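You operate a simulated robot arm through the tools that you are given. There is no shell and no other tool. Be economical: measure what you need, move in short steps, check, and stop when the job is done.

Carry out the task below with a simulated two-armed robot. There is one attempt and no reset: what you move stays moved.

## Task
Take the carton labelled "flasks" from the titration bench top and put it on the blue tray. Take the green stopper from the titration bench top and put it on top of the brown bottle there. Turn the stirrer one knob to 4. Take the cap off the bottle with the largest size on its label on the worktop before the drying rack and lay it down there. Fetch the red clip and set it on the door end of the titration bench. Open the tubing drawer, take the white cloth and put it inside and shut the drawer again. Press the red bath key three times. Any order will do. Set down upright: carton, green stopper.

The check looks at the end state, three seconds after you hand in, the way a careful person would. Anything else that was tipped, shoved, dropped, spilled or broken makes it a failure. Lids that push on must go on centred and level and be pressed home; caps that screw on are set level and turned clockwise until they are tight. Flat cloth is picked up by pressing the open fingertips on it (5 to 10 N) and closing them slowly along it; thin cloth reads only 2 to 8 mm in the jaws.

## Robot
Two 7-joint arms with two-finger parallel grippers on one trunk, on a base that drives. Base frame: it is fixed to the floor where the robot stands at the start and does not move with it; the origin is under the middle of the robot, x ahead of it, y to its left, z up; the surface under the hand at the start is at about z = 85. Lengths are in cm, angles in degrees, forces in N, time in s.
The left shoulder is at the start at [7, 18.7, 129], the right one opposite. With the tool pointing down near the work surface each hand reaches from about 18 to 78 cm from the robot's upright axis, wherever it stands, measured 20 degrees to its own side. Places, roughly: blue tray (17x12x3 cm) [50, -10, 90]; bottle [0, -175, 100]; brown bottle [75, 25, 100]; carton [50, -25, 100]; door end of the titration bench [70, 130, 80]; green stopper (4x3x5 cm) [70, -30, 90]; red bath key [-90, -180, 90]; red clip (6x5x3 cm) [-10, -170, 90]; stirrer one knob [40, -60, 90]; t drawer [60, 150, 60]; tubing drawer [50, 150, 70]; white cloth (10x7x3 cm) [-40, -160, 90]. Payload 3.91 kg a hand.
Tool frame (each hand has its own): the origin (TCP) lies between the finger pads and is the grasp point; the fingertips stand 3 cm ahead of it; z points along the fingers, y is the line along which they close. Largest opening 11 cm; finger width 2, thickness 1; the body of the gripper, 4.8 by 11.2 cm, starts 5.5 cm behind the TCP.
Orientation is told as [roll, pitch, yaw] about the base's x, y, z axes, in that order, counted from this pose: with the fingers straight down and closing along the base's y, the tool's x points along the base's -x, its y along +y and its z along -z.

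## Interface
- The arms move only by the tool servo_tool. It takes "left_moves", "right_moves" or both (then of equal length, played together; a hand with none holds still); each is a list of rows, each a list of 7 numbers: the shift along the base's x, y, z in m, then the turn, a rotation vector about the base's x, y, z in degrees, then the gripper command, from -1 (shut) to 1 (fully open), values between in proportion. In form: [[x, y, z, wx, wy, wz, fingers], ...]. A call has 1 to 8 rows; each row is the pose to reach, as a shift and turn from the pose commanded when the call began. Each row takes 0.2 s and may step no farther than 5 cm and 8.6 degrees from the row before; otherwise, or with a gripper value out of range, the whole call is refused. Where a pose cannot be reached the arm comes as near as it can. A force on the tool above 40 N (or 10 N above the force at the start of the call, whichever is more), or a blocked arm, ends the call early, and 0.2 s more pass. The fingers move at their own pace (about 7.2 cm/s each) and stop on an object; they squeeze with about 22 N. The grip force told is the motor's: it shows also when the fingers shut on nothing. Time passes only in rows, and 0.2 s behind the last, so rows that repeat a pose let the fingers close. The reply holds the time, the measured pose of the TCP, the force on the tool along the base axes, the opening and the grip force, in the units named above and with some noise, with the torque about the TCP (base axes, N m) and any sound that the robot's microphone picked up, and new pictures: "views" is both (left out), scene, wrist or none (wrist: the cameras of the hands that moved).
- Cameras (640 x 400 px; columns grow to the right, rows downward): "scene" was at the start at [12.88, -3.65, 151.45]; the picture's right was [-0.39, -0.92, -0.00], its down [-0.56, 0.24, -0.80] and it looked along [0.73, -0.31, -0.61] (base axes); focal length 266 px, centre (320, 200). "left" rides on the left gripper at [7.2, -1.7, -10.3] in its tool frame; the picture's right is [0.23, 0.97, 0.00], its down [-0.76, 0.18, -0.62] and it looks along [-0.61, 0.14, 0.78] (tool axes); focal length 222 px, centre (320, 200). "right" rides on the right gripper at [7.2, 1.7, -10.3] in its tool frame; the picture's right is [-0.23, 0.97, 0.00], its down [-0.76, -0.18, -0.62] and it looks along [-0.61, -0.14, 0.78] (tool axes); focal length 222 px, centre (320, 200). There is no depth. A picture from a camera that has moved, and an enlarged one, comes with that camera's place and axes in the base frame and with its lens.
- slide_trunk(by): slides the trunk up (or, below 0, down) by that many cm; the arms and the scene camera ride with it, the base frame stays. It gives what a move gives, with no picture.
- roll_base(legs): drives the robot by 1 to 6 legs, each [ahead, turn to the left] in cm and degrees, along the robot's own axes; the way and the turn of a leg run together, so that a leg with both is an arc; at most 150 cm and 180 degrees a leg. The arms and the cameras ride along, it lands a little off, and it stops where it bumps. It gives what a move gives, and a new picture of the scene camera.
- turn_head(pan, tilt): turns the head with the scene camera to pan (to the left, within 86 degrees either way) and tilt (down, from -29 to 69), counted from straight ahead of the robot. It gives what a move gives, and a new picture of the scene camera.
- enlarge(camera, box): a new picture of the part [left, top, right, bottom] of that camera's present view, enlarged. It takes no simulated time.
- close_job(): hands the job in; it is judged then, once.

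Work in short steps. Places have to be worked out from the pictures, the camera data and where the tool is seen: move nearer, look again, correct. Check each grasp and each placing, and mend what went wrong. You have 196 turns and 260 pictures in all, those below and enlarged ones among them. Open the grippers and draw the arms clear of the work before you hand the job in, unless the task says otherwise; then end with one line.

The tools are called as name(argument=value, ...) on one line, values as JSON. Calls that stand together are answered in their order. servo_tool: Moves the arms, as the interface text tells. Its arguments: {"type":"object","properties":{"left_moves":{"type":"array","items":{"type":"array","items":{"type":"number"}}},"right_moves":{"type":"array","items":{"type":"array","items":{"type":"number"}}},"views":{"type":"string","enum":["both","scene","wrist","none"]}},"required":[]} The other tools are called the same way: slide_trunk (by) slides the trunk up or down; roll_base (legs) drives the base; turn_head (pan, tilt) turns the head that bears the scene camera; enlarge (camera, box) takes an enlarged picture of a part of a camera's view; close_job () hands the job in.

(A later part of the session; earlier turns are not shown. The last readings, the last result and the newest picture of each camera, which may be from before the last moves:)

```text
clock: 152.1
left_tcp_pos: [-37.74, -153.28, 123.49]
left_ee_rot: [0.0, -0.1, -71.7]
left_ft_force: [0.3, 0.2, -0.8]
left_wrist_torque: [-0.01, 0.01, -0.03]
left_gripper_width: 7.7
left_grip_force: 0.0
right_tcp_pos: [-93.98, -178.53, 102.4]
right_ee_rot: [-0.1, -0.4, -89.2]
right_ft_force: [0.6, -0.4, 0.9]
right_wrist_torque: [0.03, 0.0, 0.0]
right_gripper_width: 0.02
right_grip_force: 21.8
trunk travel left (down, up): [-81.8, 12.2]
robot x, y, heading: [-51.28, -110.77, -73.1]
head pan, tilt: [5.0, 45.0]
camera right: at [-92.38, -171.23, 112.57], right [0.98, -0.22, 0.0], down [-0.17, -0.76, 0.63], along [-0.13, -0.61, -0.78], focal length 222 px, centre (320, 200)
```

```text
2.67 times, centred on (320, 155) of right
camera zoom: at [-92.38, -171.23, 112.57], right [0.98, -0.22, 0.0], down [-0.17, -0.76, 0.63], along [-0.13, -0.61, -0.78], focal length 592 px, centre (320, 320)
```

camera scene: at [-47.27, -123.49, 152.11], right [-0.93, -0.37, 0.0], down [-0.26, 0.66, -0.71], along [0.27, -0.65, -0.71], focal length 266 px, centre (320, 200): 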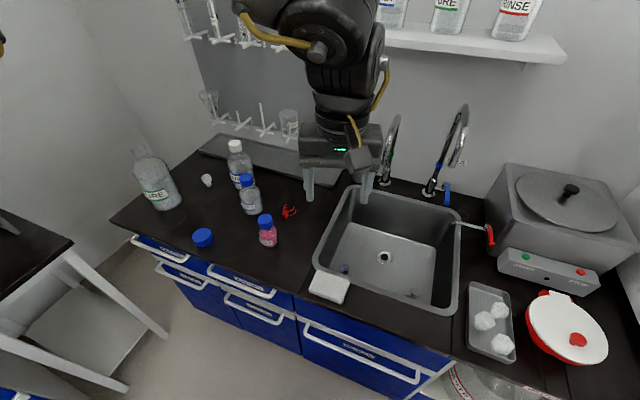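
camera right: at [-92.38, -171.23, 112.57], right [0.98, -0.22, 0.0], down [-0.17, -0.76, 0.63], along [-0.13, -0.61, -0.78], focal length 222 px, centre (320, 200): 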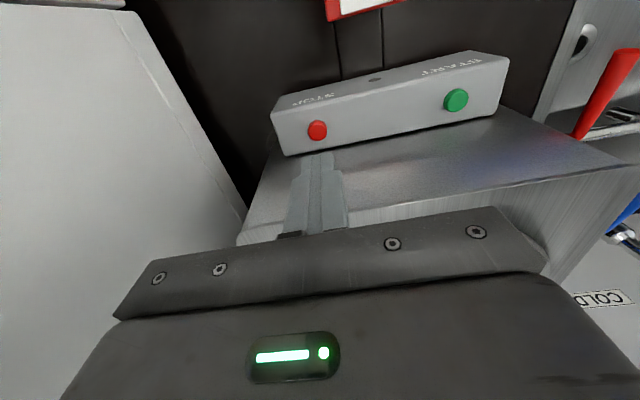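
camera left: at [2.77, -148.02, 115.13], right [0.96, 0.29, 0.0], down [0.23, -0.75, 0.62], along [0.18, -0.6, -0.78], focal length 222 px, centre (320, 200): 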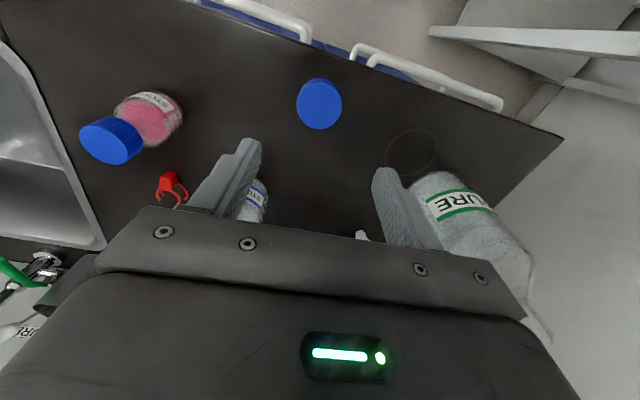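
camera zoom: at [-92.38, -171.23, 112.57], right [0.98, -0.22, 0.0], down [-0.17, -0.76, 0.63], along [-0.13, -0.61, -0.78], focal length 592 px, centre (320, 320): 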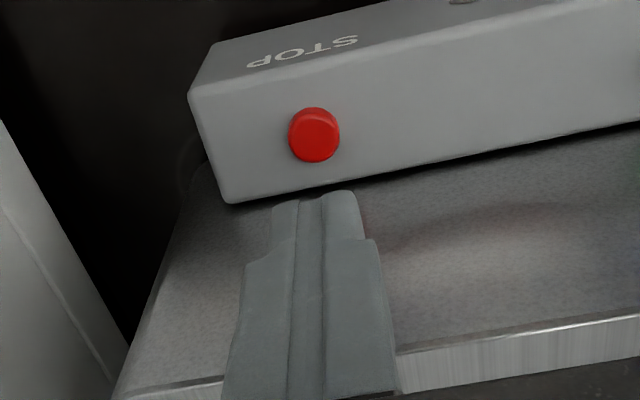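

Key refined: (−94.2,−178.9). To keep the gripper body away from the bath rim I tilt the fingers 16° forward and come down to just above the key.

servo_tool(right_moves=[[-0.002, 0.002, -0.01, -8, 0, 0, -1], [-0.002, 0.005, -0.03, -16, 0, 0, -1], [-0.002, 0.005, -0.05, -16, 0, 0, -1], [-0.002, 0.005, -0.058, -16, 0, 0, -1], [-0.002, 0.005, -0.058, -16, 0, 0, -1]], views="wrist")

enlarge(camera="right", box=[230, 80, 410, 230])

```text
clock: 153.3
left_tcp_pos: [-37.9, -153.26, 123.51]
left_ee_rot: [0.1, -0.1, -71.7]
left_ft_force: [0.0, 0.4, 0.2]
left_wrist_torque: [-0.04, 0.02, -0.01]
left_gripper_width: 7.73
left_grip_force: 0.1
right_tcp_pos: [-94.4, -178.05, 96.86]
right_ee_rot: [0.1, -16.4, -89.3]
right_ft_force: [-0.3, 0.4, -0.4]
right_wrist_torque: [-0.03, 0.02, 0.02]
right_gripper_width: 0.02
right_grip_force: 21.9
trunk travel left (down, up): [-81.8, 12.2]
robot x, y, heading: [-52.02, -110.47, -72.9]
head pan, tilt: [5.0, 45.0]
camera right: at [-92.73, -168.17, 104.51], right [0.98, -0.21, 0.06], down [-0.17, -0.56, 0.81], along [-0.13, -0.8, -0.58], focal length 222 px, centre (320, 200)
```

right: 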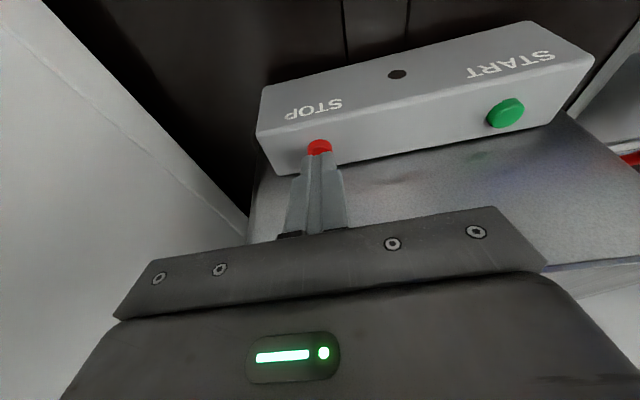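

```text
2.67 times, centred on (320, 155) of right
camera zoom: at [-92.73, -168.17, 104.51], right [0.98, -0.21, 0.06], down [-0.17, -0.56, 0.81], along [-0.13, -0.8, -0.58], focal length 592 px, centre (320, 320)
```

zoom: 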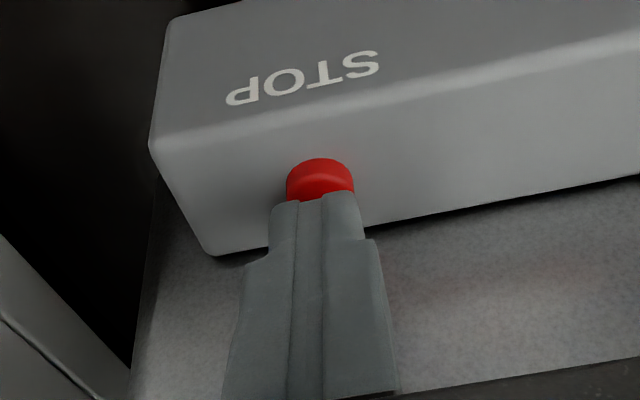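

The tip is right above the key. First press: down 1.5 cm and back.

servo_tool(right_moves=[[0, 0, -0.006, 0, 0, 0, -1], [0, 0, -0.012, 0, 0, 0, -1], [0, 0, -0.017, 0, 0, 0, -1], [0, 0, -0.02, 0, 0, 0, -1]], views="none")

```text
clock: 154.3
left_tcp_pos: [-37.68, -152.86, 123.63]
left_ee_rot: [-0.2, -0.3, -71.8]
left_ft_force: [0.7, 0.7, 0.0]
left_wrist_torque: [-0.06, 0.0, -0.01]
left_gripper_width: 7.72
left_grip_force: 0.0
right_tcp_pos: [-94.34, -178.09, 95.76]
right_ee_rot: [-0.1, -17.4, -89.5]
right_ft_force: [1.1, 13.3, 24.0]
right_wrist_torque: [0.42, -0.08, 0.07]
right_gripper_width: 0.01
right_grip_force: 21.7
trunk travel left (down, up): [-81.8, 12.2]
robot x, y, heading: [-51.6, -110.9, -73.2]
head pan, tilt: [5.0, 45.0]
heard: click
stopped in row 4 (right hand): the force on the tool passed its limit at 45 N (the readings are from after the stop); the commanded pose is now the measured one
```

One click heard. I lift 1.2 cm and check for a release, then press a second time.

servo_tool(right_moves=[[0, 0, 0.006, 0, 0, 0, -1], [0, 0, 0.012, 0, 0, 0, -1], [0, 0, 0.012, 0, 0, 0, -1]], views="none")

servo_tool(right_moves=[[0, 0, -0.006, 0, 0, 0, -1], [0, 0, -0.01, 0, 0, 0, -1], [0, 0, -0.013, 0, 0, 0, -1], [0, 0, -0.015, 0, 0, 0, -1]], views="none")

```text
clock: 155.1
left_tcp_pos: [-37.79, -153.3, 123.51]
left_ee_rot: [0.0, -0.1, -71.6]
left_ft_force: [0.5, 0.2, -0.5]
left_wrist_torque: [-0.02, -0.01, -0.04]
left_gripper_width: 7.7
left_grip_force: 0.0
right_tcp_pos: [-94.49, -178.44, 96.29]
right_ee_rot: [-0.2, -16.9, -89.2]
right_ft_force: [0.0, 0.3, -0.3]
right_wrist_torque: [0.01, -0.01, -0.01]
right_gripper_width: 0.0
right_grip_force: 22.3
trunk travel left (down, up): [-81.8, 12.2]
robot x, y, heading: [-51.68, -110.97, -73.0]
head pan, tilt: [5.0, 45.0]
```

```text
clock: 156.1
left_tcp_pos: [-37.8, -152.99, 123.69]
left_ee_rot: [-0.2, -0.2, -71.7]
left_ft_force: [-0.1, -1.1, -0.3]
left_wrist_torque: [0.04, 0.01, 0.01]
left_gripper_width: 7.72
left_grip_force: 0.1
right_tcp_pos: [-94.46, -178.5, 95.73]
right_ee_rot: [-0.3, -18.0, -89.5]
right_ft_force: [0.4, 8.7, 23.4]
right_wrist_torque: [0.29, -0.06, -0.02]
right_gripper_width: 0.0
right_grip_force: 22.3
trunk travel left (down, up): [-81.8, 12.2]
robot x, y, heading: [-51.47, -110.85, -73.0]
head pan, tilt: [5.0, 45.0]
heard: click
stopped in row 4 (right hand): the force on the tool passed its limit at 43 N (the readings are from after the stop); the commanded pose is now the measured one
```

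Second click. Lift and press the third time.

servo_tool(right_moves=[[0, 0.002, 0.006, 0, 0, 0, -1], [0, 0.004, 0.014, 0, 0, 0, -1], [0, 0.004, 0.014, 0, 0, 0, -1]], views="none")

servo_tool(right_moves=[[0, 0, -0.006, 0, 0, 0, -1], [0, 0, -0.01, 0, 0, 0, -1], [0, 0, -0.013, 0, 0, 0, -1], [0, 0, -0.015, 0, 0, 0, -1]], views="none")

```text
clock: 156.9
left_tcp_pos: [-37.89, -153.46, 123.41]
left_ee_rot: [0.1, 0.0, -71.7]
left_ft_force: [0.1, 0.5, 0.7]
left_wrist_torque: [0.02, -0.03, 0.01]
left_gripper_width: 7.7
left_grip_force: 0.0
right_tcp_pos: [-94.6, -178.37, 96.65]
right_ee_rot: [-0.3, -17.6, -89.5]
right_ft_force: [-0.1, 0.0, -0.4]
right_wrist_torque: [-0.01, 0.04, 0.0]
right_gripper_width: 0.0
right_grip_force: 22.0
trunk travel left (down, up): [-81.8, 12.2]
robot x, y, heading: [-51.53, -110.49, -73.2]
head pan, tilt: [5.0, 45.0]
```

```text
clock: 157.9
left_tcp_pos: [-37.74, -153.16, 123.75]
left_ee_rot: [0.0, -0.2, -71.9]
left_ft_force: [0.6, 0.1, -0.7]
left_wrist_torque: [0.02, 0.0, 0.04]
left_gripper_width: 7.69
left_grip_force: 0.0
right_tcp_pos: [-94.61, -178.35, 95.69]
right_ee_rot: [-0.4, -18.3, -89.5]
right_ft_force: [-8.6, -2.9, 33.7]
right_wrist_torque: [-0.13, 0.27, 0.14]
right_gripper_width: 0.0
right_grip_force: 22.7
trunk travel left (down, up): [-81.8, 12.2]
robot x, y, heading: [-51.92, -110.94, -73.1]
head pan, tilt: [5.0, 45.0]
heard: click
```

Three clicks. I lift off straight up, level the hand and check the bath.

servo_tool(right_moves=[[0, 0, 0.02, 0, 0, 0, -1], [0, 0, 0.05, 0, 0, 0, -1], [0, 0.02, 0.09, 8, 0, 0, -1], [0.01, 0.05, 0.12, 16, 0, 4, -1], [0.03, 0.08, 0.15, 18, 0, 8, -1], [0.06, 0.11, 0.18, 18, 0, 12, -0.5], [0.09, 0.14, 0.2, 18, 0, 16, 0]], views="both")

```text
refused: row 4 steps farther than a row can; nothing moved
```

servo_tool(right_moves=[[0, 0, 0.02, 0, 0, 0, -1], [0, 0, 0.05, 0, 0, 0, -1], [0, 0.02, 0.09, 8, 0, 0, -1], [0.01, 0.04, 0.12, 14, 0, 2, -1], [0.03, 0.06, 0.15, 18, 0, 6, -1], [0.05, 0.09, 0.18, 18, 0, 12, -0.5], [0.07, 0.12, 0.2, 18, 0, 16, 0]], views="both")

```text
clock: 159.5
left_tcp_pos: [-37.97, -153.2, 123.6]
left_ee_rot: [-0.1, -0.2, -71.8]
left_ft_force: [0.5, 0.4, 0.6]
left_wrist_torque: [-0.01, 0.0, -0.02]
left_gripper_width: 7.69
left_grip_force: 0.1
right_tcp_pos: [-87.7, -166.23, 115.13]
right_ee_rot: [2.4, 0.2, -73.5]
right_ft_force: [0.6, -0.1, 0.4]
right_wrist_torque: [-0.02, 0.01, 0.04]
right_gripper_width: 5.5
right_grip_force: 0.0
trunk travel left (down, up): [-81.8, 12.2]
robot x, y, heading: [-51.57, -110.68, -73.1]
head pan, tilt: [5.0, 45.0]
camera scene: at [-47.19, -123.14, 152.13], right [-0.93, -0.37, 0.0], down [-0.26, 0.66, -0.71], along [0.26, -0.66, -0.71], focal length 266 px, centre (320, 200)
camera right: at [-88.49, -159.0, 125.45], right [1.0, 0.06, 0.04], down [0.02, -0.79, 0.61], along [0.07, -0.61, -0.79], focal length 222 px, centre (320, 200)
```

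scene: 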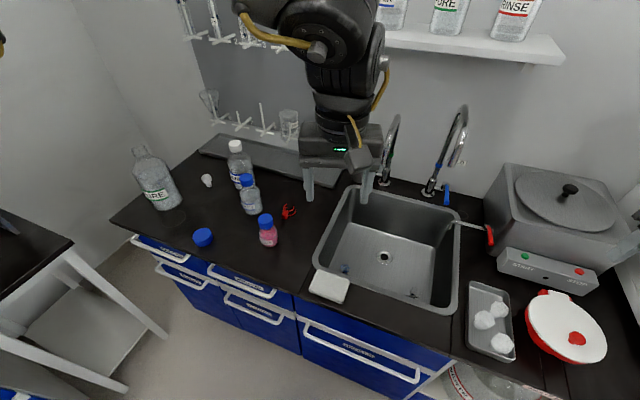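
right: 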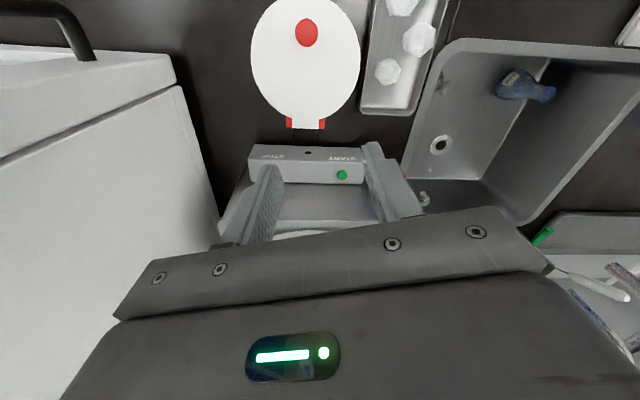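

All stands well. Next the cloth, which lies almost under the left hand at about (−37.5,−155). I look at it from the left wrist.

servo_tool(left_moves=[[0, 0.02, -0.03, 0, 0, 0, 0.4], [0, 0.04, -0.05, 0, 0, 0, 0.4]], views="wrist")

enlarge(camera="scene", box=[290, 250, 380, 320])

```text
clock: 160.1
left_tcp_pos: [-37.73, -149.41, 118.75]
left_ee_rot: [-0.1, -0.1, -71.9]
left_ft_force: [0.0, 0.1, 0.3]
left_wrist_torque: [-0.01, -0.01, 0.0]
left_gripper_width: 7.72
left_grip_force: 0.1
right_tcp_pos: [-87.72, -166.34, 115.14]
right_ee_rot: [2.2, 0.0, -73.7]
right_ft_force: [0.2, 0.1, 1.1]
right_wrist_torque: [0.01, 0.0, -0.01]
right_gripper_width: 5.5
right_grip_force: 0.0
trunk travel left (down, up): [-81.8, 12.2]
robot x, y, heading: [-51.42, -110.44, -73.1]
head pan, tilt: [5.0, 45.0]
camera left: at [-41.53, -142.88, 129.02], right [0.85, 0.52, 0.0], down [0.41, -0.67, 0.62], along [0.32, -0.53, -0.78], focal length 222 px, centre (320, 200)
```

left: 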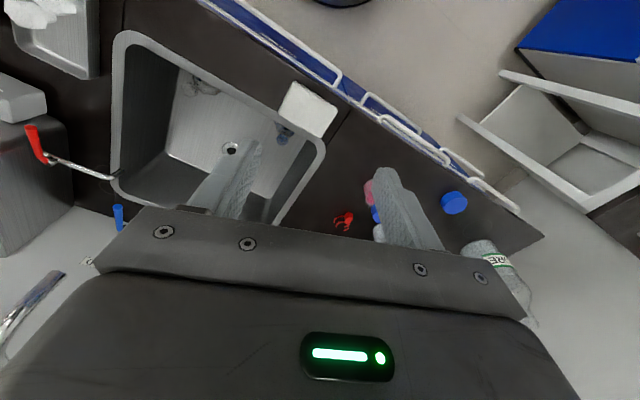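

```text
5.71 times, centred on (335, 285) of scene
camera zoom: at [-47.11, -123.26, 152.13], right [-0.93, -0.37, 0.0], down [-0.26, 0.66, -0.71], along [0.26, -0.66, -0.71], focal length 1518 px, centre (234, -286)
```

zoom: 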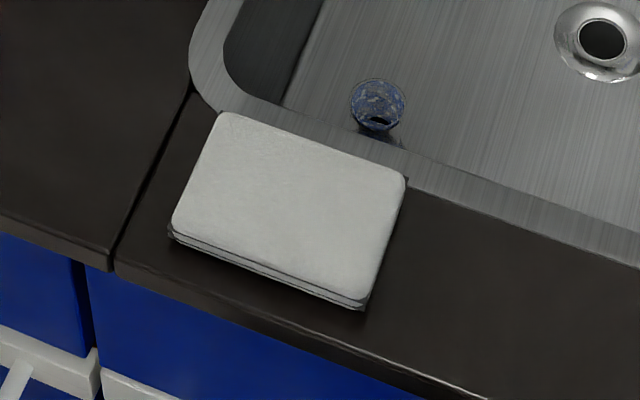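

The folded cloth lies axis-aligned, centre (−37.1,−155.6), 9×6 cm, about 1.3 cm thick. I bring the left hand above it, closing along x, fingers 6.5 cm apart.

servo_tool(left_moves=[[0, -0.02, -0.04, 0, 0, -6, 0.18], [0.003, -0.04, -0.08, 0, 0, -12, 0.18], [0.006, -0.06, -0.12, 0, 0, -18, 0.18], [0.006, -0.062, -0.16, 0, 0, -18, 0.18], [0.006, -0.062, -0.2, 0, 0, -18, 0.18], [0.006, -0.062, -0.235, 0, 0, -18, 0.18], [0.006, -0.062, -0.26, 0, 0, -18, 0.18]], views="wrist")

```text
clock: 161.7
left_tcp_pos: [-39.24, -153.94, 93.64]
left_ee_rot: [0.1, 0.0, -89.5]
left_ft_force: [0.1, 0.3, 0.1]
left_wrist_torque: [0.04, 0.01, 0.03]
left_gripper_width: 6.5
left_grip_force: 0.0
left hand out of reach, approached as far as the arm can: row 5, 6, 7
right_tcp_pos: [-87.66, -166.55, 115.03]
right_ee_rot: [2.4, 0.0, -73.7]
right_ft_force: [-0.5, 0.4, -0.8]
right_wrist_torque: [-0.01, 0.0, -0.02]
right_gripper_width: 5.49
right_grip_force: 0.1
trunk travel left (down, up): [-81.8, 12.2]
robot x, y, heading: [-51.86, -110.71, -73.0]
head pan, tilt: [5.0, 45.0]
camera left: at [-40.84, -146.56, 103.94], right [0.97, 0.24, 0.0], down [0.18, -0.76, 0.63], along [0.15, -0.61, -0.78], focal length 222 px, centre (320, 200)
```

left: 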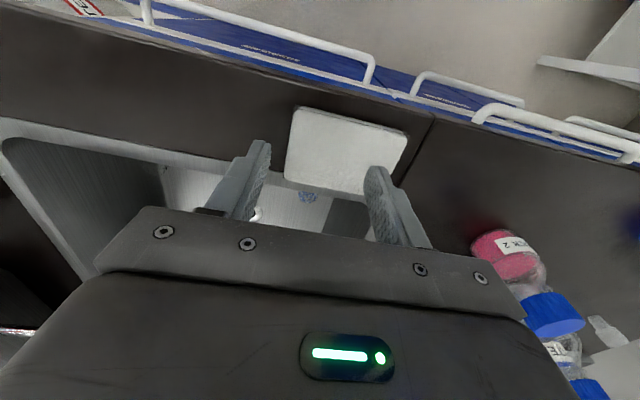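

The left arm is at its limit again, 2.5 cm short in x. A 4° left base turn shifts it across, and the trunk lowers it.

roll_base(legs=[[0, 4]])

slide_trunk(by=-2.5)

servo_tool(left_moves=[[0, 0, 0, 0, 0, -3, 0.18], [0, 0, 0, 0, 0, -4, 0.18]], views="wrist")

```text
clock: 162.5
left_tcp_pos: [-36.56, -152.75, 93.81]
left_ee_rot: [0.1, -0.2, -85.6]
left_ft_force: [-0.2, 0.2, 0.0]
left_wrist_torque: [0.0, -0.01, 0.02]
left_gripper_width: 6.5
left_grip_force: 0.1
right_tcp_pos: [-84.05, -168.66, 114.95]
right_ee_rot: [2.5, 0.0, -69.8]
right_ft_force: [0.7, -0.5, 0.5]
right_wrist_torque: [0.01, 0.0, -0.02]
right_gripper_width: 5.5
right_grip_force: 0.0
trunk travel left (down, up): [-81.8, 12.2]
robot x, y, heading: [-51.26, -110.7, -69.3]
head pan, tilt: [5.0, 45.0]
camera scene: at [-46.73, -122.91, 152.14], right [-0.9, -0.44, 0.0], down [-0.31, 0.64, -0.71], along [0.31, -0.64, -0.71], focal length 266 px, centre (320, 200)
```

scene: 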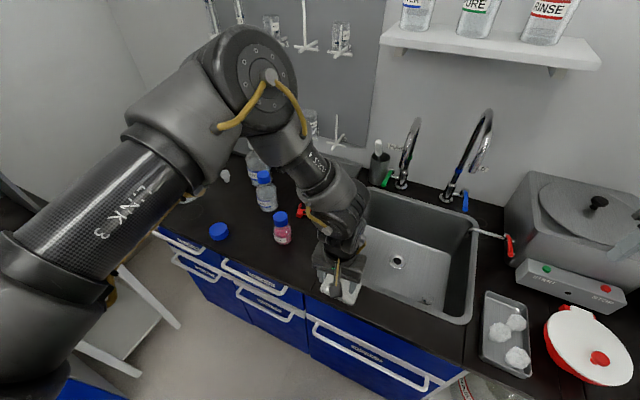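

```text
clock: 163.2
left_tcp_pos: [-36.19, -152.9, 91.28]
left_ee_rot: [0.2, 0.0, -85.5]
left_ft_force: [0.8, -0.1, 0.3]
left_wrist_torque: [-0.04, 0.0, 0.04]
left_gripper_width: 6.47
left_grip_force: 0.0
right_tcp_pos: [-83.71, -168.71, 112.57]
right_ee_rot: [2.4, 0.1, -69.7]
right_ft_force: [-0.4, -0.1, 0.3]
right_wrist_torque: [0.01, 0.03, 0.05]
right_gripper_width: 5.49
right_grip_force: 0.1
trunk travel left (down, up): [-79.3, 14.7]
robot x, y, heading: [-51.56, -110.71, -69.2]
head pan, tilt: [5.0, 45.0]
```

```text
clock: 163.8
left_tcp_pos: [-37.54, -151.66, 92.03]
left_ee_rot: [0.2, -0.3, -89.3]
left_ft_force: [0.3, 0.4, 0.1]
left_wrist_torque: [0.03, 0.01, -0.04]
left_gripper_width: 6.48
left_grip_force: 0.2
left hand out of reach, approached as far as the arm can: row 1, 2
right_tcp_pos: [-83.88, -168.74, 112.43]
right_ee_rot: [2.4, 0.1, -69.7]
right_ft_force: [-0.6, 0.3, 0.5]
right_wrist_torque: [-0.01, 0.01, 0.0]
right_gripper_width: 5.48
right_grip_force: 0.1
trunk travel left (down, up): [-79.3, 14.7]
robot x, y, heading: [-51.77, -110.81, -69.3]
head pan, tilt: [5.0, 45.0]
camera left: at [-39.37, -144.28, 102.3], right [0.97, 0.24, 0.0], down [0.18, -0.76, 0.63], along [0.15, -0.61, -0.78], focal length 222 px, centre (320, 200)
```

left: 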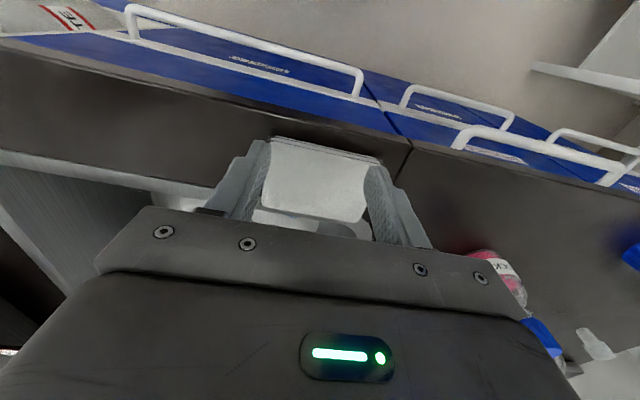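

Negative wrist yaw is what pushes it back. I turn to yaw −68 instead and move onto the cloth's centre.

servo_tool(left_moves=[[0, -0.01, 0, 0, 0, 8, 0.18], [0.002, -0.025, 0, 0, 0, 16, 0.18], [0.004, -0.038, 0, 0, 0, 22, 0.18], [0.004, -0.038, -0.01, 0, 0, 22, 0.18], [0.004, -0.038, -0.01, 0, 0, 22, 0.18]], views="wrist")

```text
clock: 165.0
left_tcp_pos: [-37.13, -155.39, 90.8]
left_ee_rot: [0.1, -0.2, -67.5]
left_ft_force: [-1.1, -0.8, -0.3]
left_wrist_torque: [0.0, -0.01, -0.03]
left_gripper_width: 6.5
left_grip_force: 0.1
right_tcp_pos: [-83.84, -168.73, 112.44]
right_ee_rot: [2.4, 0.0, -69.7]
right_ft_force: [-0.9, 0.4, 0.1]
right_wrist_torque: [-0.03, -0.01, -0.01]
right_gripper_width: 5.48
right_grip_force: 0.0
trunk travel left (down, up): [-79.3, 14.7]
robot x, y, heading: [-51.49, -110.95, -68.9]
head pan, tilt: [5.0, 45.0]
camera left: at [-41.45, -149.27, 101.24], right [0.81, 0.58, 0.0], down [0.45, -0.63, 0.63], along [0.37, -0.51, -0.78], focal length 222 px, centre (320, 200)
```

left: 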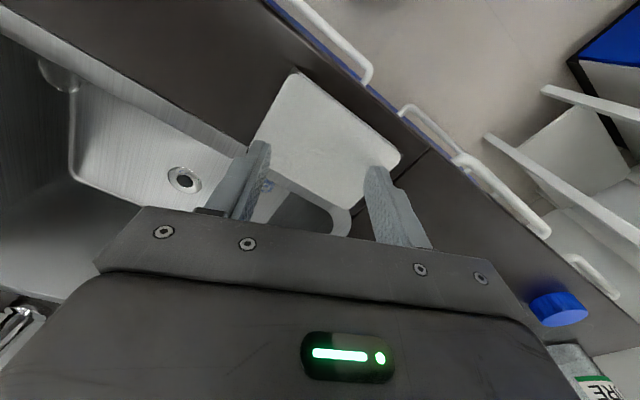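

I shift 0.8 cm toward the cloth's middle, set the opening to 5 cm and press down gently.

servo_tool(left_moves=[[0, 0.008, 0, 0, 0, 0, -0.05], [0, 0.008, -0.004, 0, 0, 0, -0.05], [0, 0.008, -0.008, 0, 0, 0, -0.05], [0, 0.008, -0.011, 0, 0, 0, -0.05], [0, 0.008, -0.011, 0, 0, 0, -0.05]], views="none")

```text
clock: 166.2
left_tcp_pos: [-37.22, -154.54, 90.21]
left_ee_rot: [0.0, -0.6, -67.4]
left_ft_force: [2.0, -2.2, 34.7]
left_wrist_torque: [0.03, -0.03, -0.08]
left_gripper_width: 5.22
left_grip_force: 0.0
right_tcp_pos: [-83.91, -168.53, 112.71]
right_ee_rot: [2.4, 0.0, -69.6]
right_ft_force: [-0.2, -0.1, 0.2]
right_wrist_torque: [0.01, -0.02, -0.02]
right_gripper_width: 5.49
right_grip_force: 0.1
trunk travel left (down, up): [-79.3, 14.7]
robot x, y, heading: [-51.5, -110.9, -69.5]
head pan, tilt: [5.0, 45.0]
```

34 N is too much; I back off a few mm to about 7 N.

servo_tool(left_moves=[[0, 0, 0.0035, 0, 0, 0, -0.05], [0, 0, 0.0035, 0, 0, 0, -0.05]], views="none")

```text
clock: 166.8
left_tcp_pos: [-37.26, -154.56, 90.22]
left_ee_rot: [0.1, -0.1, -67.6]
left_ft_force: [0.2, -3.3, 12.0]
left_wrist_torque: [-0.16, 0.12, 0.02]
left_gripper_width: 5.22
left_grip_force: 0.0
right_tcp_pos: [-83.83, -168.72, 112.46]
right_ee_rot: [2.4, 0.0, -69.7]
right_ft_force: [0.4, 0.4, -0.5]
right_wrist_torque: [-0.03, 0.02, -0.02]
right_gripper_width: 5.5
right_grip_force: 0.1
trunk travel left (down, up): [-79.3, 14.7]
robot x, y, heading: [-51.64, -110.65, -69.1]
head pan, tilt: [5.0, 45.0]
```

servo_tool(left_moves=[[0, 0, 0.0008, 0, 0, 0, -0.1], [0, 0, 0.0008, 0, 0, 0, -0.2], [0, 0, 0.0008, 0, 0, 0, -0.3], [0, 0, 0.0008, 0, 0, 0, -0.4], [0, 0, 0.0008, 0, 0, 0, -0.5], [0, 0, 0.0008, 0, 0, 0, -0.6], [0, 0, 0.0008, 0, 0, 0, -0.7], [0, 0, 0.0008, 0, 0, 0, -0.8]], views="wrist")

```text
clock: 168.6
left_tcp_pos: [-37.03, -154.74, 90.51]
left_ee_rot: [0.0, -0.1, -67.5]
left_ft_force: [0.2, 0.5, -0.6]
left_wrist_torque: [-0.03, -0.04, 0.02]
left_gripper_width: 1.11
left_grip_force: 0.1
right_tcp_pos: [-83.92, -168.71, 112.57]
right_ee_rot: [2.5, 0.1, -69.8]
right_ft_force: [-0.3, -0.9, 0.5]
right_wrist_torque: [0.0, 0.0, 0.0]
right_gripper_width: 5.49
right_grip_force: 0.2
trunk travel left (down, up): [-79.3, 14.7]
robot x, y, heading: [-51.57, -110.95, -69.2]
head pan, tilt: [5.0, 45.0]
camera left: at [-41.5, -148.5, 100.69], right [0.81, 0.58, 0.0], down [0.45, -0.63, 0.63], along [0.36, -0.51, -0.78], focal length 222 px, centre (320, 200)
```

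left: 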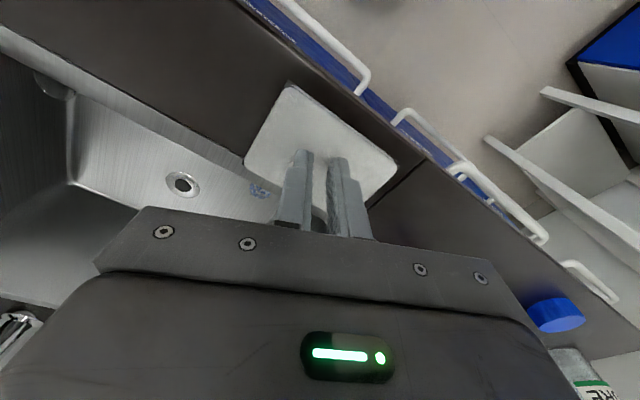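

Contact faded while closing. I reopen, press again to about 8 N and close again.

servo_tool(left_moves=[[0, 0, 0.01, 0, 0, 0, -0.05], [0, 0, 0.005, 0, 0, 0, -0.05], [0, 0, 0, 0, 0, 0, -0.05], [0, 0, -0.001, 0, 0, 0, -0.05], [0, 0, -0.001, 0, 0, 0, -0.05]], views="none")

```text
clock: 169.8
left_tcp_pos: [-37.19, -154.61, 90.28]
left_ee_rot: [0.1, -0.2, -67.6]
left_ft_force: [0.0, -0.4, -0.5]
left_wrist_torque: [-0.02, -0.01, 0.02]
left_gripper_width: 5.23
left_grip_force: 0.0
right_tcp_pos: [-83.74, -168.88, 112.58]
right_ee_rot: [2.4, 0.1, -69.7]
right_ft_force: [-0.8, -0.6, 0.4]
right_wrist_torque: [0.01, -0.02, -0.01]
right_gripper_width: 5.49
right_grip_force: 0.1
trunk travel left (down, up): [-79.3, 14.7]
robot x, y, heading: [-51.91, -111.01, -69.3]
head pan, tilt: [5.0, 45.0]
```

servo_tool(left_moves=[[0, 0, -0.001, 0, 0, 0, -0.05], [0, 0, -0.0018, 0, 0, 0, -0.05], [0, 0, -0.0018, 0, 0, 0, -0.05]], views="none")

```text
clock: 170.6
left_tcp_pos: [-37.32, -154.65, 90.13]
left_ee_rot: [0.0, -0.3, -67.5]
left_ft_force: [1.6, -2.0, 19.3]
left_wrist_torque: [-0.03, 0.02, -0.04]
left_gripper_width: 5.22
left_grip_force: 0.1
right_tcp_pos: [-83.7, -168.74, 112.59]
right_ee_rot: [2.4, 0.0, -69.8]
right_ft_force: [0.7, -0.1, 0.1]
right_wrist_torque: [0.01, -0.02, 0.01]
right_gripper_width: 5.49
right_grip_force: 0.2
trunk travel left (down, up): [-79.3, 14.7]
robot x, y, heading: [-51.26, -110.63, -68.7]
head pan, tilt: [5.0, 45.0]
```

servo_tool(left_moves=[[0, 0, 0.001, 0, 0, 0, -0.05], [0, 0, 0.001, 0, 0, 0, -0.05]], views="none")

```text
clock: 171.2
left_tcp_pos: [-37.22, -154.64, 90.21]
left_ee_rot: [0.0, -0.2, -67.6]
left_ft_force: [1.8, -1.8, 13.4]
left_wrist_torque: [-0.04, -0.01, -0.01]
left_gripper_width: 5.21
left_grip_force: 0.0
right_tcp_pos: [-83.74, -168.66, 112.54]
right_ee_rot: [2.4, 0.1, -69.7]
right_ft_force: [0.7, -0.1, 0.2]
right_wrist_torque: [0.04, 0.01, 0.0]
right_gripper_width: 5.51
right_grip_force: 0.0
trunk travel left (down, up): [-79.3, 14.7]
robot x, y, heading: [-51.72, -110.78, -69.0]
head pan, tilt: [5.0, 45.0]
```

servo_tool(left_moves=[[0, 0, 0.0007, 0, 0, 0, -0.05], [0, 0, 0.0007, 0, 0, 0, -0.15], [0, 0, 0.0007, 0, 0, 0, -0.25], [0, 0, 0.0007, 0, 0, 0, -0.35]], views="none")

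```text
clock: 172.2
left_tcp_pos: [-37.23, -154.47, 90.2]
left_ee_rot: [0.2, -0.1, -67.6]
left_ft_force: [-2.4, 0.3, 3.3]
left_wrist_torque: [0.01, 0.13, -0.01]
left_gripper_width: 3.64
left_grip_force: 0.5
right_tcp_pos: [-83.83, -168.84, 112.57]
right_ee_rot: [2.4, 0.1, -69.7]
right_ft_force: [-0.2, 0.0, 0.2]
right_wrist_torque: [-0.01, 0.02, 0.02]
right_gripper_width: 5.48
right_grip_force: 0.0
trunk travel left (down, up): [-79.3, 14.7]
robot x, y, heading: [-51.55, -110.89, -68.9]
head pan, tilt: [5.0, 45.0]
```

Force is 3.3 N now; I press 0.7 mm more as it closes.

servo_tool(left_moves=[[0, 0, -0.0007, 0, 0, 0, -0.42], [0, 0, -0.0008, 0, 0, 0, -0.5], [0, 0, -0.0009, 0, 0, 0, -0.57], [0, 0, -0.001, 0, 0, 0, -0.64]], views="wrist")

```text
clock: 173.2
left_tcp_pos: [-37.29, -154.63, 90.26]
left_ee_rot: [0.1, -0.4, -67.5]
left_ft_force: [-2.2, -2.5, 8.1]
left_wrist_torque: [-0.09, 0.1, -0.04]
left_gripper_width: 2.11
left_grip_force: 1.4
right_tcp_pos: [-83.88, -168.78, 112.52]
right_ee_rot: [2.4, 0.1, -69.7]
right_ft_force: [-0.3, -0.4, -0.5]
right_wrist_torque: [0.01, -0.01, 0.01]
right_gripper_width: 5.52
right_grip_force: 0.1
trunk travel left (down, up): [-79.3, 14.7]
robot x, y, heading: [-51.25, -110.87, -68.9]
head pan, tilt: [5.0, 45.0]
camera left: at [-41.6, -148.44, 100.49], right [0.81, 0.58, 0.0], down [0.45, -0.63, 0.63], along [0.36, -0.51, -0.78], focal length 222 px, centre (320, 200)
```

left: 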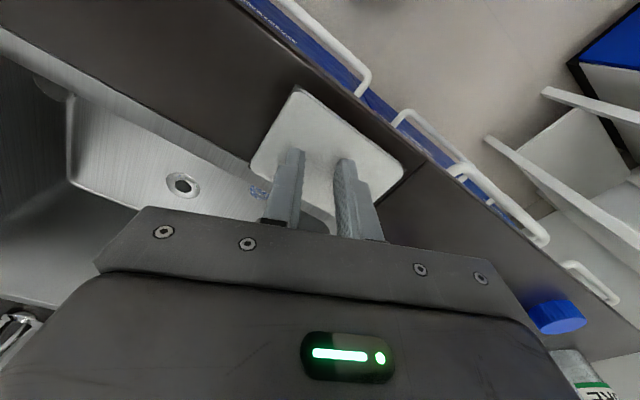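

8 N with slight finger drag — good. Continue to close fully.

servo_tool(left_moves=[[0, 0, 0, 0, 0, 0, -0.7], [0, 0, 0, 0, 0, 0, -0.76], [0, 0, 0, 0, 0, 0, -0.82], [0, 0, 0, 0, 0, 0, -0.88], [0, 0, 0, 0, 0, 0, -0.94], [0, 0, 0, 0, 0, 0, -1], [0, 0, 0, 0, 0, 0, -1]], views="none")

```text
clock: 174.8
left_tcp_pos: [-37.27, -154.44, 90.05]
left_ee_rot: [0.1, -0.2, -67.5]
left_ft_force: [-3.9, -1.9, 15.4]
left_wrist_torque: [-0.02, 0.14, -0.03]
left_gripper_width: 0.01
left_grip_force: 22.2
right_tcp_pos: [-83.84, -168.73, 112.46]
right_ee_rot: [2.3, 0.0, -69.7]
right_ft_force: [-0.2, 0.5, -0.3]
right_wrist_torque: [0.02, 0.0, 0.02]
right_gripper_width: 5.5
right_grip_force: 0.2
trunk travel left (down, up): [-79.3, 14.7]
robot x, y, heading: [-51.6, -110.45, -69.3]
head pan, tilt: [5.0, 45.0]
```

The jaws shut on nothing. I rise 2 cm and look at the cloth's state.

servo_tool(left_moves=[[0, 0, 0.01, 0, 0, 0, -1], [0, 0.02, 0.04, 0, 0, 0, -0.05]], views="none")

enlarge(camera="left", box=[230, 70, 430, 230])

```text
clock: 175.4
left_tcp_pos: [-37.15, -152.37, 94.23]
left_ee_rot: [0.1, -0.2, -67.5]
left_ft_force: [-0.2, 0.2, -0.1]
left_wrist_torque: [-0.02, 0.0, 0.04]
left_gripper_width: 5.22
left_grip_force: 0.6
right_tcp_pos: [-83.79, -168.64, 112.73]
right_ee_rot: [2.4, 0.0, -69.7]
right_ft_force: [-0.8, 0.4, 0.1]
right_wrist_torque: [-0.02, -0.04, -0.02]
right_gripper_width: 5.52
right_grip_force: 0.0
trunk travel left (down, up): [-79.3, 14.7]
robot x, y, heading: [-51.77, -110.49, -69.2]
head pan, tilt: [5.0, 45.0]
```

```text
2.50 times, centred on (330, 150) of left
camera zoom: at [-41.5, -146.14, 104.43], right [0.81, 0.58, 0.0], down [0.45, -0.63, 0.63], along [0.37, -0.51, -0.78], focal length 555 px, centre (295, 325)
```

zoom: 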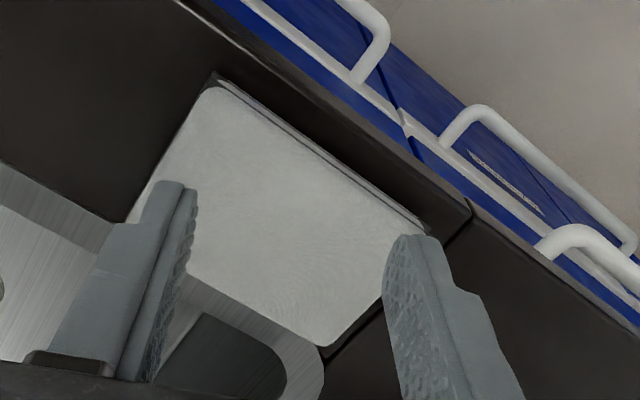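

The cloth keeps its shape like a folded pad 2 cm thick. I'll take it by its sides: turn to yaw 0 (closing along y, 6.2 cm across), wide open, over its centre (−36.5,−154.9).

servo_tool(left_moves=[[0, 0, 0.02, 0, 0, 8, 0.5], [0, -0.01, 0.02, 0, 0, 16, 0.7], [0.003, -0.02, 0.02, 0, 0, 24, 0.7], [0.006, -0.025, 0.02, 0, 0, 32, 0.7], [0.006, -0.025, 0.02, 0, 0, 40, 0.7], [0.006, -0.025, 0.02, 0, 0, 48, 0.7], [0.006, -0.025, 0.02, 0, 0, 56, 0.7], [0.006, -0.025, 0.02, 0, 0, 64, 0.7]], views="none")

servo_tool(left_moves=[[0, 0, 0, 0, 0, 4, 0.7], [0, 0, -0.02, 0, 0, 4, 0.7], [0, 0, -0.03, 0, 0, 4, 0.7]], views="wrist")

```text
clock: 177.2
left_tcp_pos: [-36.64, -155.08, 96.01]
left_ee_rot: [0.0, 0.0, -3.5]
left_ft_force: [0.1, 0.3, -0.6]
left_wrist_torque: [0.01, -0.02, 0.0]
left_gripper_width: 9.33
left_grip_force: 0.1
right_tcp_pos: [-83.85, -168.89, 112.46]
right_ee_rot: [2.4, 0.2, -69.6]
right_ft_force: [0.5, 0.7, -0.2]
right_wrist_torque: [0.03, 0.0, 0.02]
right_gripper_width: 5.47
right_grip_force: 0.0
trunk travel left (down, up): [-79.3, 14.7]
robot x, y, heading: [-51.14, -110.91, -68.9]
head pan, tilt: [5.0, 45.0]
```

```text
clock: 178.0
left_tcp_pos: [-36.64, -155.09, 93.02]
left_ee_rot: [0.1, -0.2, 0.5]
left_ft_force: [0.8, -0.3, 0.4]
left_wrist_torque: [0.01, -0.03, 0.01]
left_gripper_width: 9.35
left_grip_force: 0.0
right_tcp_pos: [-83.79, -168.73, 112.53]
right_ee_rot: [2.4, 0.2, -69.7]
right_ft_force: [-1.3, -0.7, -0.2]
right_wrist_torque: [0.02, -0.03, -0.02]
right_gripper_width: 5.5
right_grip_force: 0.1
trunk travel left (down, up): [-79.3, 14.7]
robot x, y, heading: [-51.81, -110.75, -68.9]
head pan, tilt: [5.0, 45.0]
camera left: at [-43.87, -156.8, 103.44], right [-0.24, 0.97, 0.0], down [0.76, 0.18, 0.63], along [0.61, 0.15, -0.78], focal length 222 px, centre (320, 200)
```

left: 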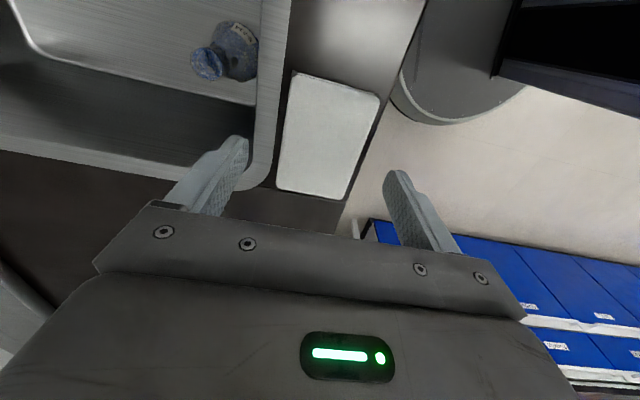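

Aligned. I lower so the tips are just above the worktop (z≈86) and close slowly.

servo_tool(left_moves=[[-0.003, 0.001, -0.02, 0, 0, 0, 0.6], [-0.003, 0.001, -0.033, 0, 0, 0, 0.5], [-0.003, 0.001, -0.038, 0, 0, 0, 0.5], [-0.003, 0.001, -0.038, 0, 0, 0, 0.3], [-0.003, 0.001, -0.038, 0, 0, 0, 0.2], [-0.003, 0.001, -0.038, 0, 0, 0, 0.1], [-0.003, 0.001, -0.038, 0, 0, 0, 0], [-0.003, 0.001, -0.038, 0, 0, 0, -0.1]], views="wrist")

```text
clock: 179.8
left_tcp_pos: [-36.83, -155.13, 89.17]
left_ee_rot: [0.1, -0.1, 0.5]
left_ft_force: [0.1, -0.8, -0.3]
left_wrist_torque: [-0.04, -0.01, 0.01]
left_gripper_width: 6.38
left_grip_force: 21.8
right_tcp_pos: [-83.75, -168.84, 112.54]
right_ee_rot: [2.4, 0.1, -69.6]
right_ft_force: [0.3, 0.3, -0.1]
right_wrist_torque: [0.0, -0.01, 0.01]
right_gripper_width: 5.5
right_grip_force: 0.0
trunk travel left (down, up): [-79.3, 14.7]
robot x, y, heading: [-51.7, -110.64, -69.2]
head pan, tilt: [5.0, 45.0]
camera left: at [-44.17, -156.65, 99.55], right [-0.24, 0.97, 0.0], down [0.76, 0.18, 0.63], along [0.61, 0.15, -0.78], focal length 222 px, centre (320, 200)
```

left: 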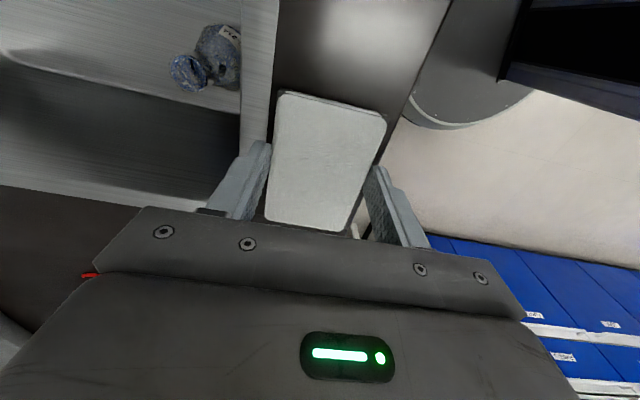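

Jaws stopped on the pad at 6.4 cm with full grip. I lift.

servo_tool(left_moves=[[0, 0, 0, 0, 0, 0, -1], [0, 0, 0, 0, 0, 0, -1], [0, 0, 0.02, 0, 0, 0, -1], [0, 0, 0.06, 0, 0, 0, -1], [0, 0, 0.1, 0, 0, 0, -1]], views="wrist")

```text
clock: 181.0
left_tcp_pos: [-37.04, -154.83, 99.36]
left_ee_rot: [0.1, -0.1, 0.4]
left_ft_force: [-0.2, -0.2, -0.4]
left_wrist_torque: [-0.04, 0.01, -0.03]
left_gripper_width: 6.42
left_grip_force: 21.5
right_tcp_pos: [-83.81, -168.8, 112.53]
right_ee_rot: [2.4, 0.1, -69.6]
right_ft_force: [-1.1, 0.3, 0.0]
right_wrist_torque: [0.01, 0.02, -0.03]
right_gripper_width: 5.47
right_grip_force: 0.0
trunk travel left (down, up): [-79.3, 14.7]
robot x, y, heading: [-51.53, -110.59, -69.2]
head pan, tilt: [5.0, 45.0]
camera left: at [-44.18, -156.61, 109.68], right [-0.23, 0.97, 0.0], down [0.76, 0.18, 0.63], along [0.61, 0.15, -0.78], focal length 222 px, centre (320, 200)
```

left: 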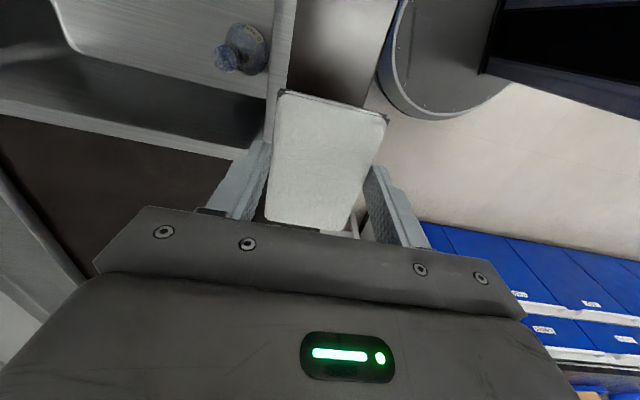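

The cloth is held. I raise both hands and tuck the right one before moving the base.

servo_tool(left_moves=[[0, 0.01, 0.04, 0, 0, -6, -1], [0, 0.02, 0.08, 0, 0, -12, -1], [0, 0.03, 0.12, 0, 0, -18, -1], [0, 0.03, 0.16, 0, 0, -24, -1], [0, 0.03, 0.18, 0, 0, -30, -1]], right_moves=[[0.01, 0.03, 0.02, -1, 0.5, 0, 0], [0.02, 0.07, 0.04, -2, 1, 0, 0], [0.03, 0.11, 0.06, -2, 1, 0, 0], [0.04, 0.15, 0.07, -2, 1, 0, 0], [0.05, 0.18, 0.08, -2, 1, 0, 0]], views="none")

roll_base(legs=[[0, -111], [-56, 0]])

```text
clock: 182.2
left_tcp_pos: [-36.77, -151.94, 117.48]
left_ee_rot: [-0.1, -0.1, -29.5]
left_ft_force: [0.6, 0.4, -0.4]
left_wrist_torque: [-0.01, 0.04, -0.01]
left_gripper_width: 6.41
left_grip_force: 22.2
right_tcp_pos: [-79.03, -152.03, 120.56]
right_ee_rot: [0.6, -0.9, -69.3]
right_ft_force: [0.5, 0.7, -0.3]
right_wrist_torque: [-0.04, 0.08, -0.01]
right_gripper_width: 5.5
right_grip_force: 0.2
right hand out of reach, approached as far as the arm can: row 5
trunk travel left (down, up): [-79.3, 14.7]
robot x, y, heading: [-51.58, -110.58, -69.1]
head pan, tilt: [5.0, 45.0]
```

```text
clock: 190.1
left_tcp_pos: [-39.1, -109.41, 117.17]
left_ee_rot: [0.1, -0.1, -139.0]
left_ft_force: [0.5, -0.1, -0.3]
left_wrist_torque: [-0.01, 0.01, 0.0]
left_gripper_width: 6.4
left_grip_force: 21.9
right_tcp_pos: [-25.27, -69.59, 120.46]
right_ee_rot: [0.7, -0.8, -178.6]
right_ft_force: [-0.3, 0.1, -0.5]
right_wrist_torque: [0.0, 0.0, 0.01]
right_gripper_width: 5.5
right_grip_force: 0.0
trunk travel left (down, up): [-79.3, 14.7]
robot x, y, heading: [4.53, -109.98, -178.3]
head pan, tilt: [5.0, 45.0]
camera scene: at [-8.56, -110.7, 149.61], right [-0.11, 0.99, 0.0], down [0.7, 0.08, -0.71], along [-0.7, -0.08, -0.71], focal length 266 px, centre (320, 200)
```

scene: 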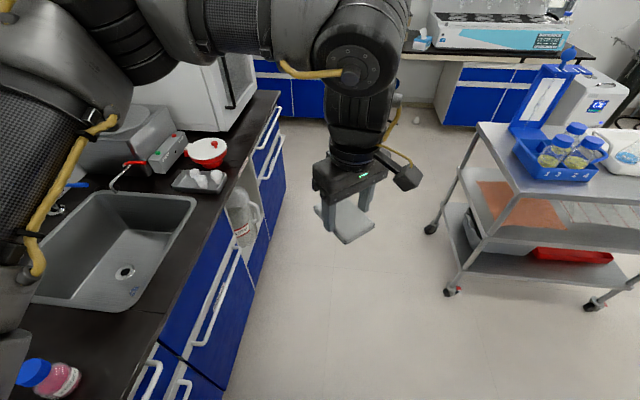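

Cloth is well held. Now I turn left to face the clip.

roll_base(legs=[[0, 113]])

```text
clock: 195.0
left_tcp_pos: [21.06, -149.92, 117.39]
left_ee_rot: [0.2, -0.4, -26.7]
left_ft_force: [0.0, -0.1, 0.3]
left_wrist_torque: [0.01, -0.03, 0.0]
left_gripper_width: 6.42
left_grip_force: 22.1
right_tcp_pos: [-21.0, -152.26, 120.67]
right_ee_rot: [0.7, -1.1, -66.0]
right_ft_force: [-1.7, 0.0, -0.4]
right_wrist_torque: [0.04, -0.02, -0.01]
right_gripper_width: 5.51
right_grip_force: 0.0
trunk travel left (down, up): [-79.3, 14.7]
robot x, y, heading: [4.26, -109.45, -65.9]
head pan, tilt: [5.0, 45.0]
stopped in leg 1: the robot was blocked; the commanded pose is now the measured one
camera scene: at [9.83, -121.48, 149.61], right [-0.87, -0.49, 0.0], down [-0.34, 0.62, -0.71], along [0.35, -0.62, -0.71], focal length 266 px, centre (320, 200)
```

scene: 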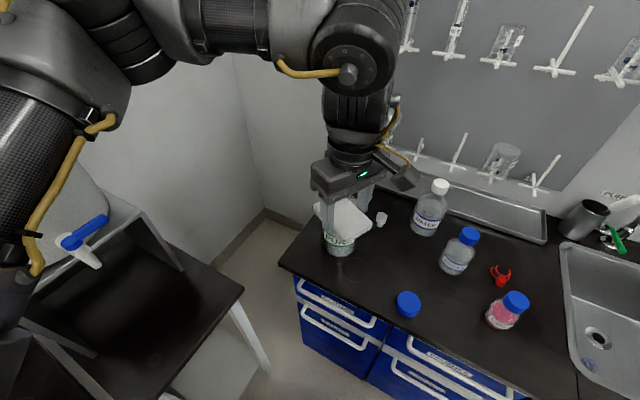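

The robot reports a block at the end. I back off the turn a few degrees right away and look.

roll_base(legs=[[0, -6]])

turn_head(pan=50, tilt=35)

```text
clock: 195.9
left_tcp_pos: [17.16, -151.36, 117.21]
left_ee_rot: [0.1, -0.1, -32.5]
left_ft_force: [1.2, 0.4, 0.3]
left_wrist_torque: [-0.04, 0.04, -0.02]
left_gripper_width: 6.38
left_grip_force: 21.7
right_tcp_pos: [-24.82, -149.42, 120.82]
right_ee_rot: [0.5, -1.2, -72.1]
right_ft_force: [0.3, -0.3, 1.2]
right_wrist_torque: [0.01, 0.0, -0.02]
right_gripper_width: 5.47
right_grip_force: 0.0
trunk travel left (down, up): [-79.3, 14.7]
robot x, y, heading: [4.19, -108.82, -72.0]
head pan, tilt: [5.0, 45.0]
camera scene: at [9.21, -121.84, 149.61], right [-0.92, -0.39, 0.0], down [-0.28, 0.65, -0.71], along [0.28, -0.65, -0.71], focal length 266 px, centre (320, 200)
```

scene: 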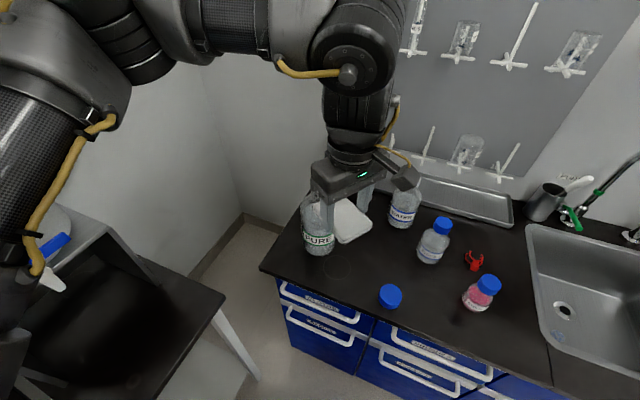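

```text
clock: 197.1
left_tcp_pos: [17.13, -151.31, 117.22]
left_ee_rot: [0.1, -0.1, -32.7]
left_ft_force: [0.3, 0.3, 0.0]
left_wrist_torque: [0.06, 0.01, -0.01]
left_gripper_width: 6.41
left_grip_force: 21.6
right_tcp_pos: [-25.05, -149.37, 120.65]
right_ee_rot: [0.6, -1.1, -72.1]
right_ft_force: [0.0, 0.2, 0.2]
right_wrist_torque: [-0.03, 0.07, -0.03]
right_gripper_width: 5.5
right_grip_force: 0.1
trunk travel left (down, up): [-79.3, 14.7]
robot x, y, heading: [3.91, -109.59, -71.8]
head pan, tilt: [50.0, 35.0]
camera scene: at [13.92, -117.68, 151.1], right [-0.37, -0.93, 0.0], down [-0.53, 0.21, -0.82], along [0.76, -0.3, -0.57], focal length 266 px, centre (320, 200)
```

scene: 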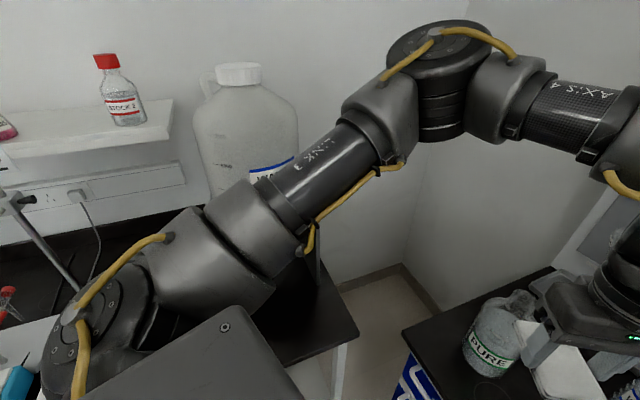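

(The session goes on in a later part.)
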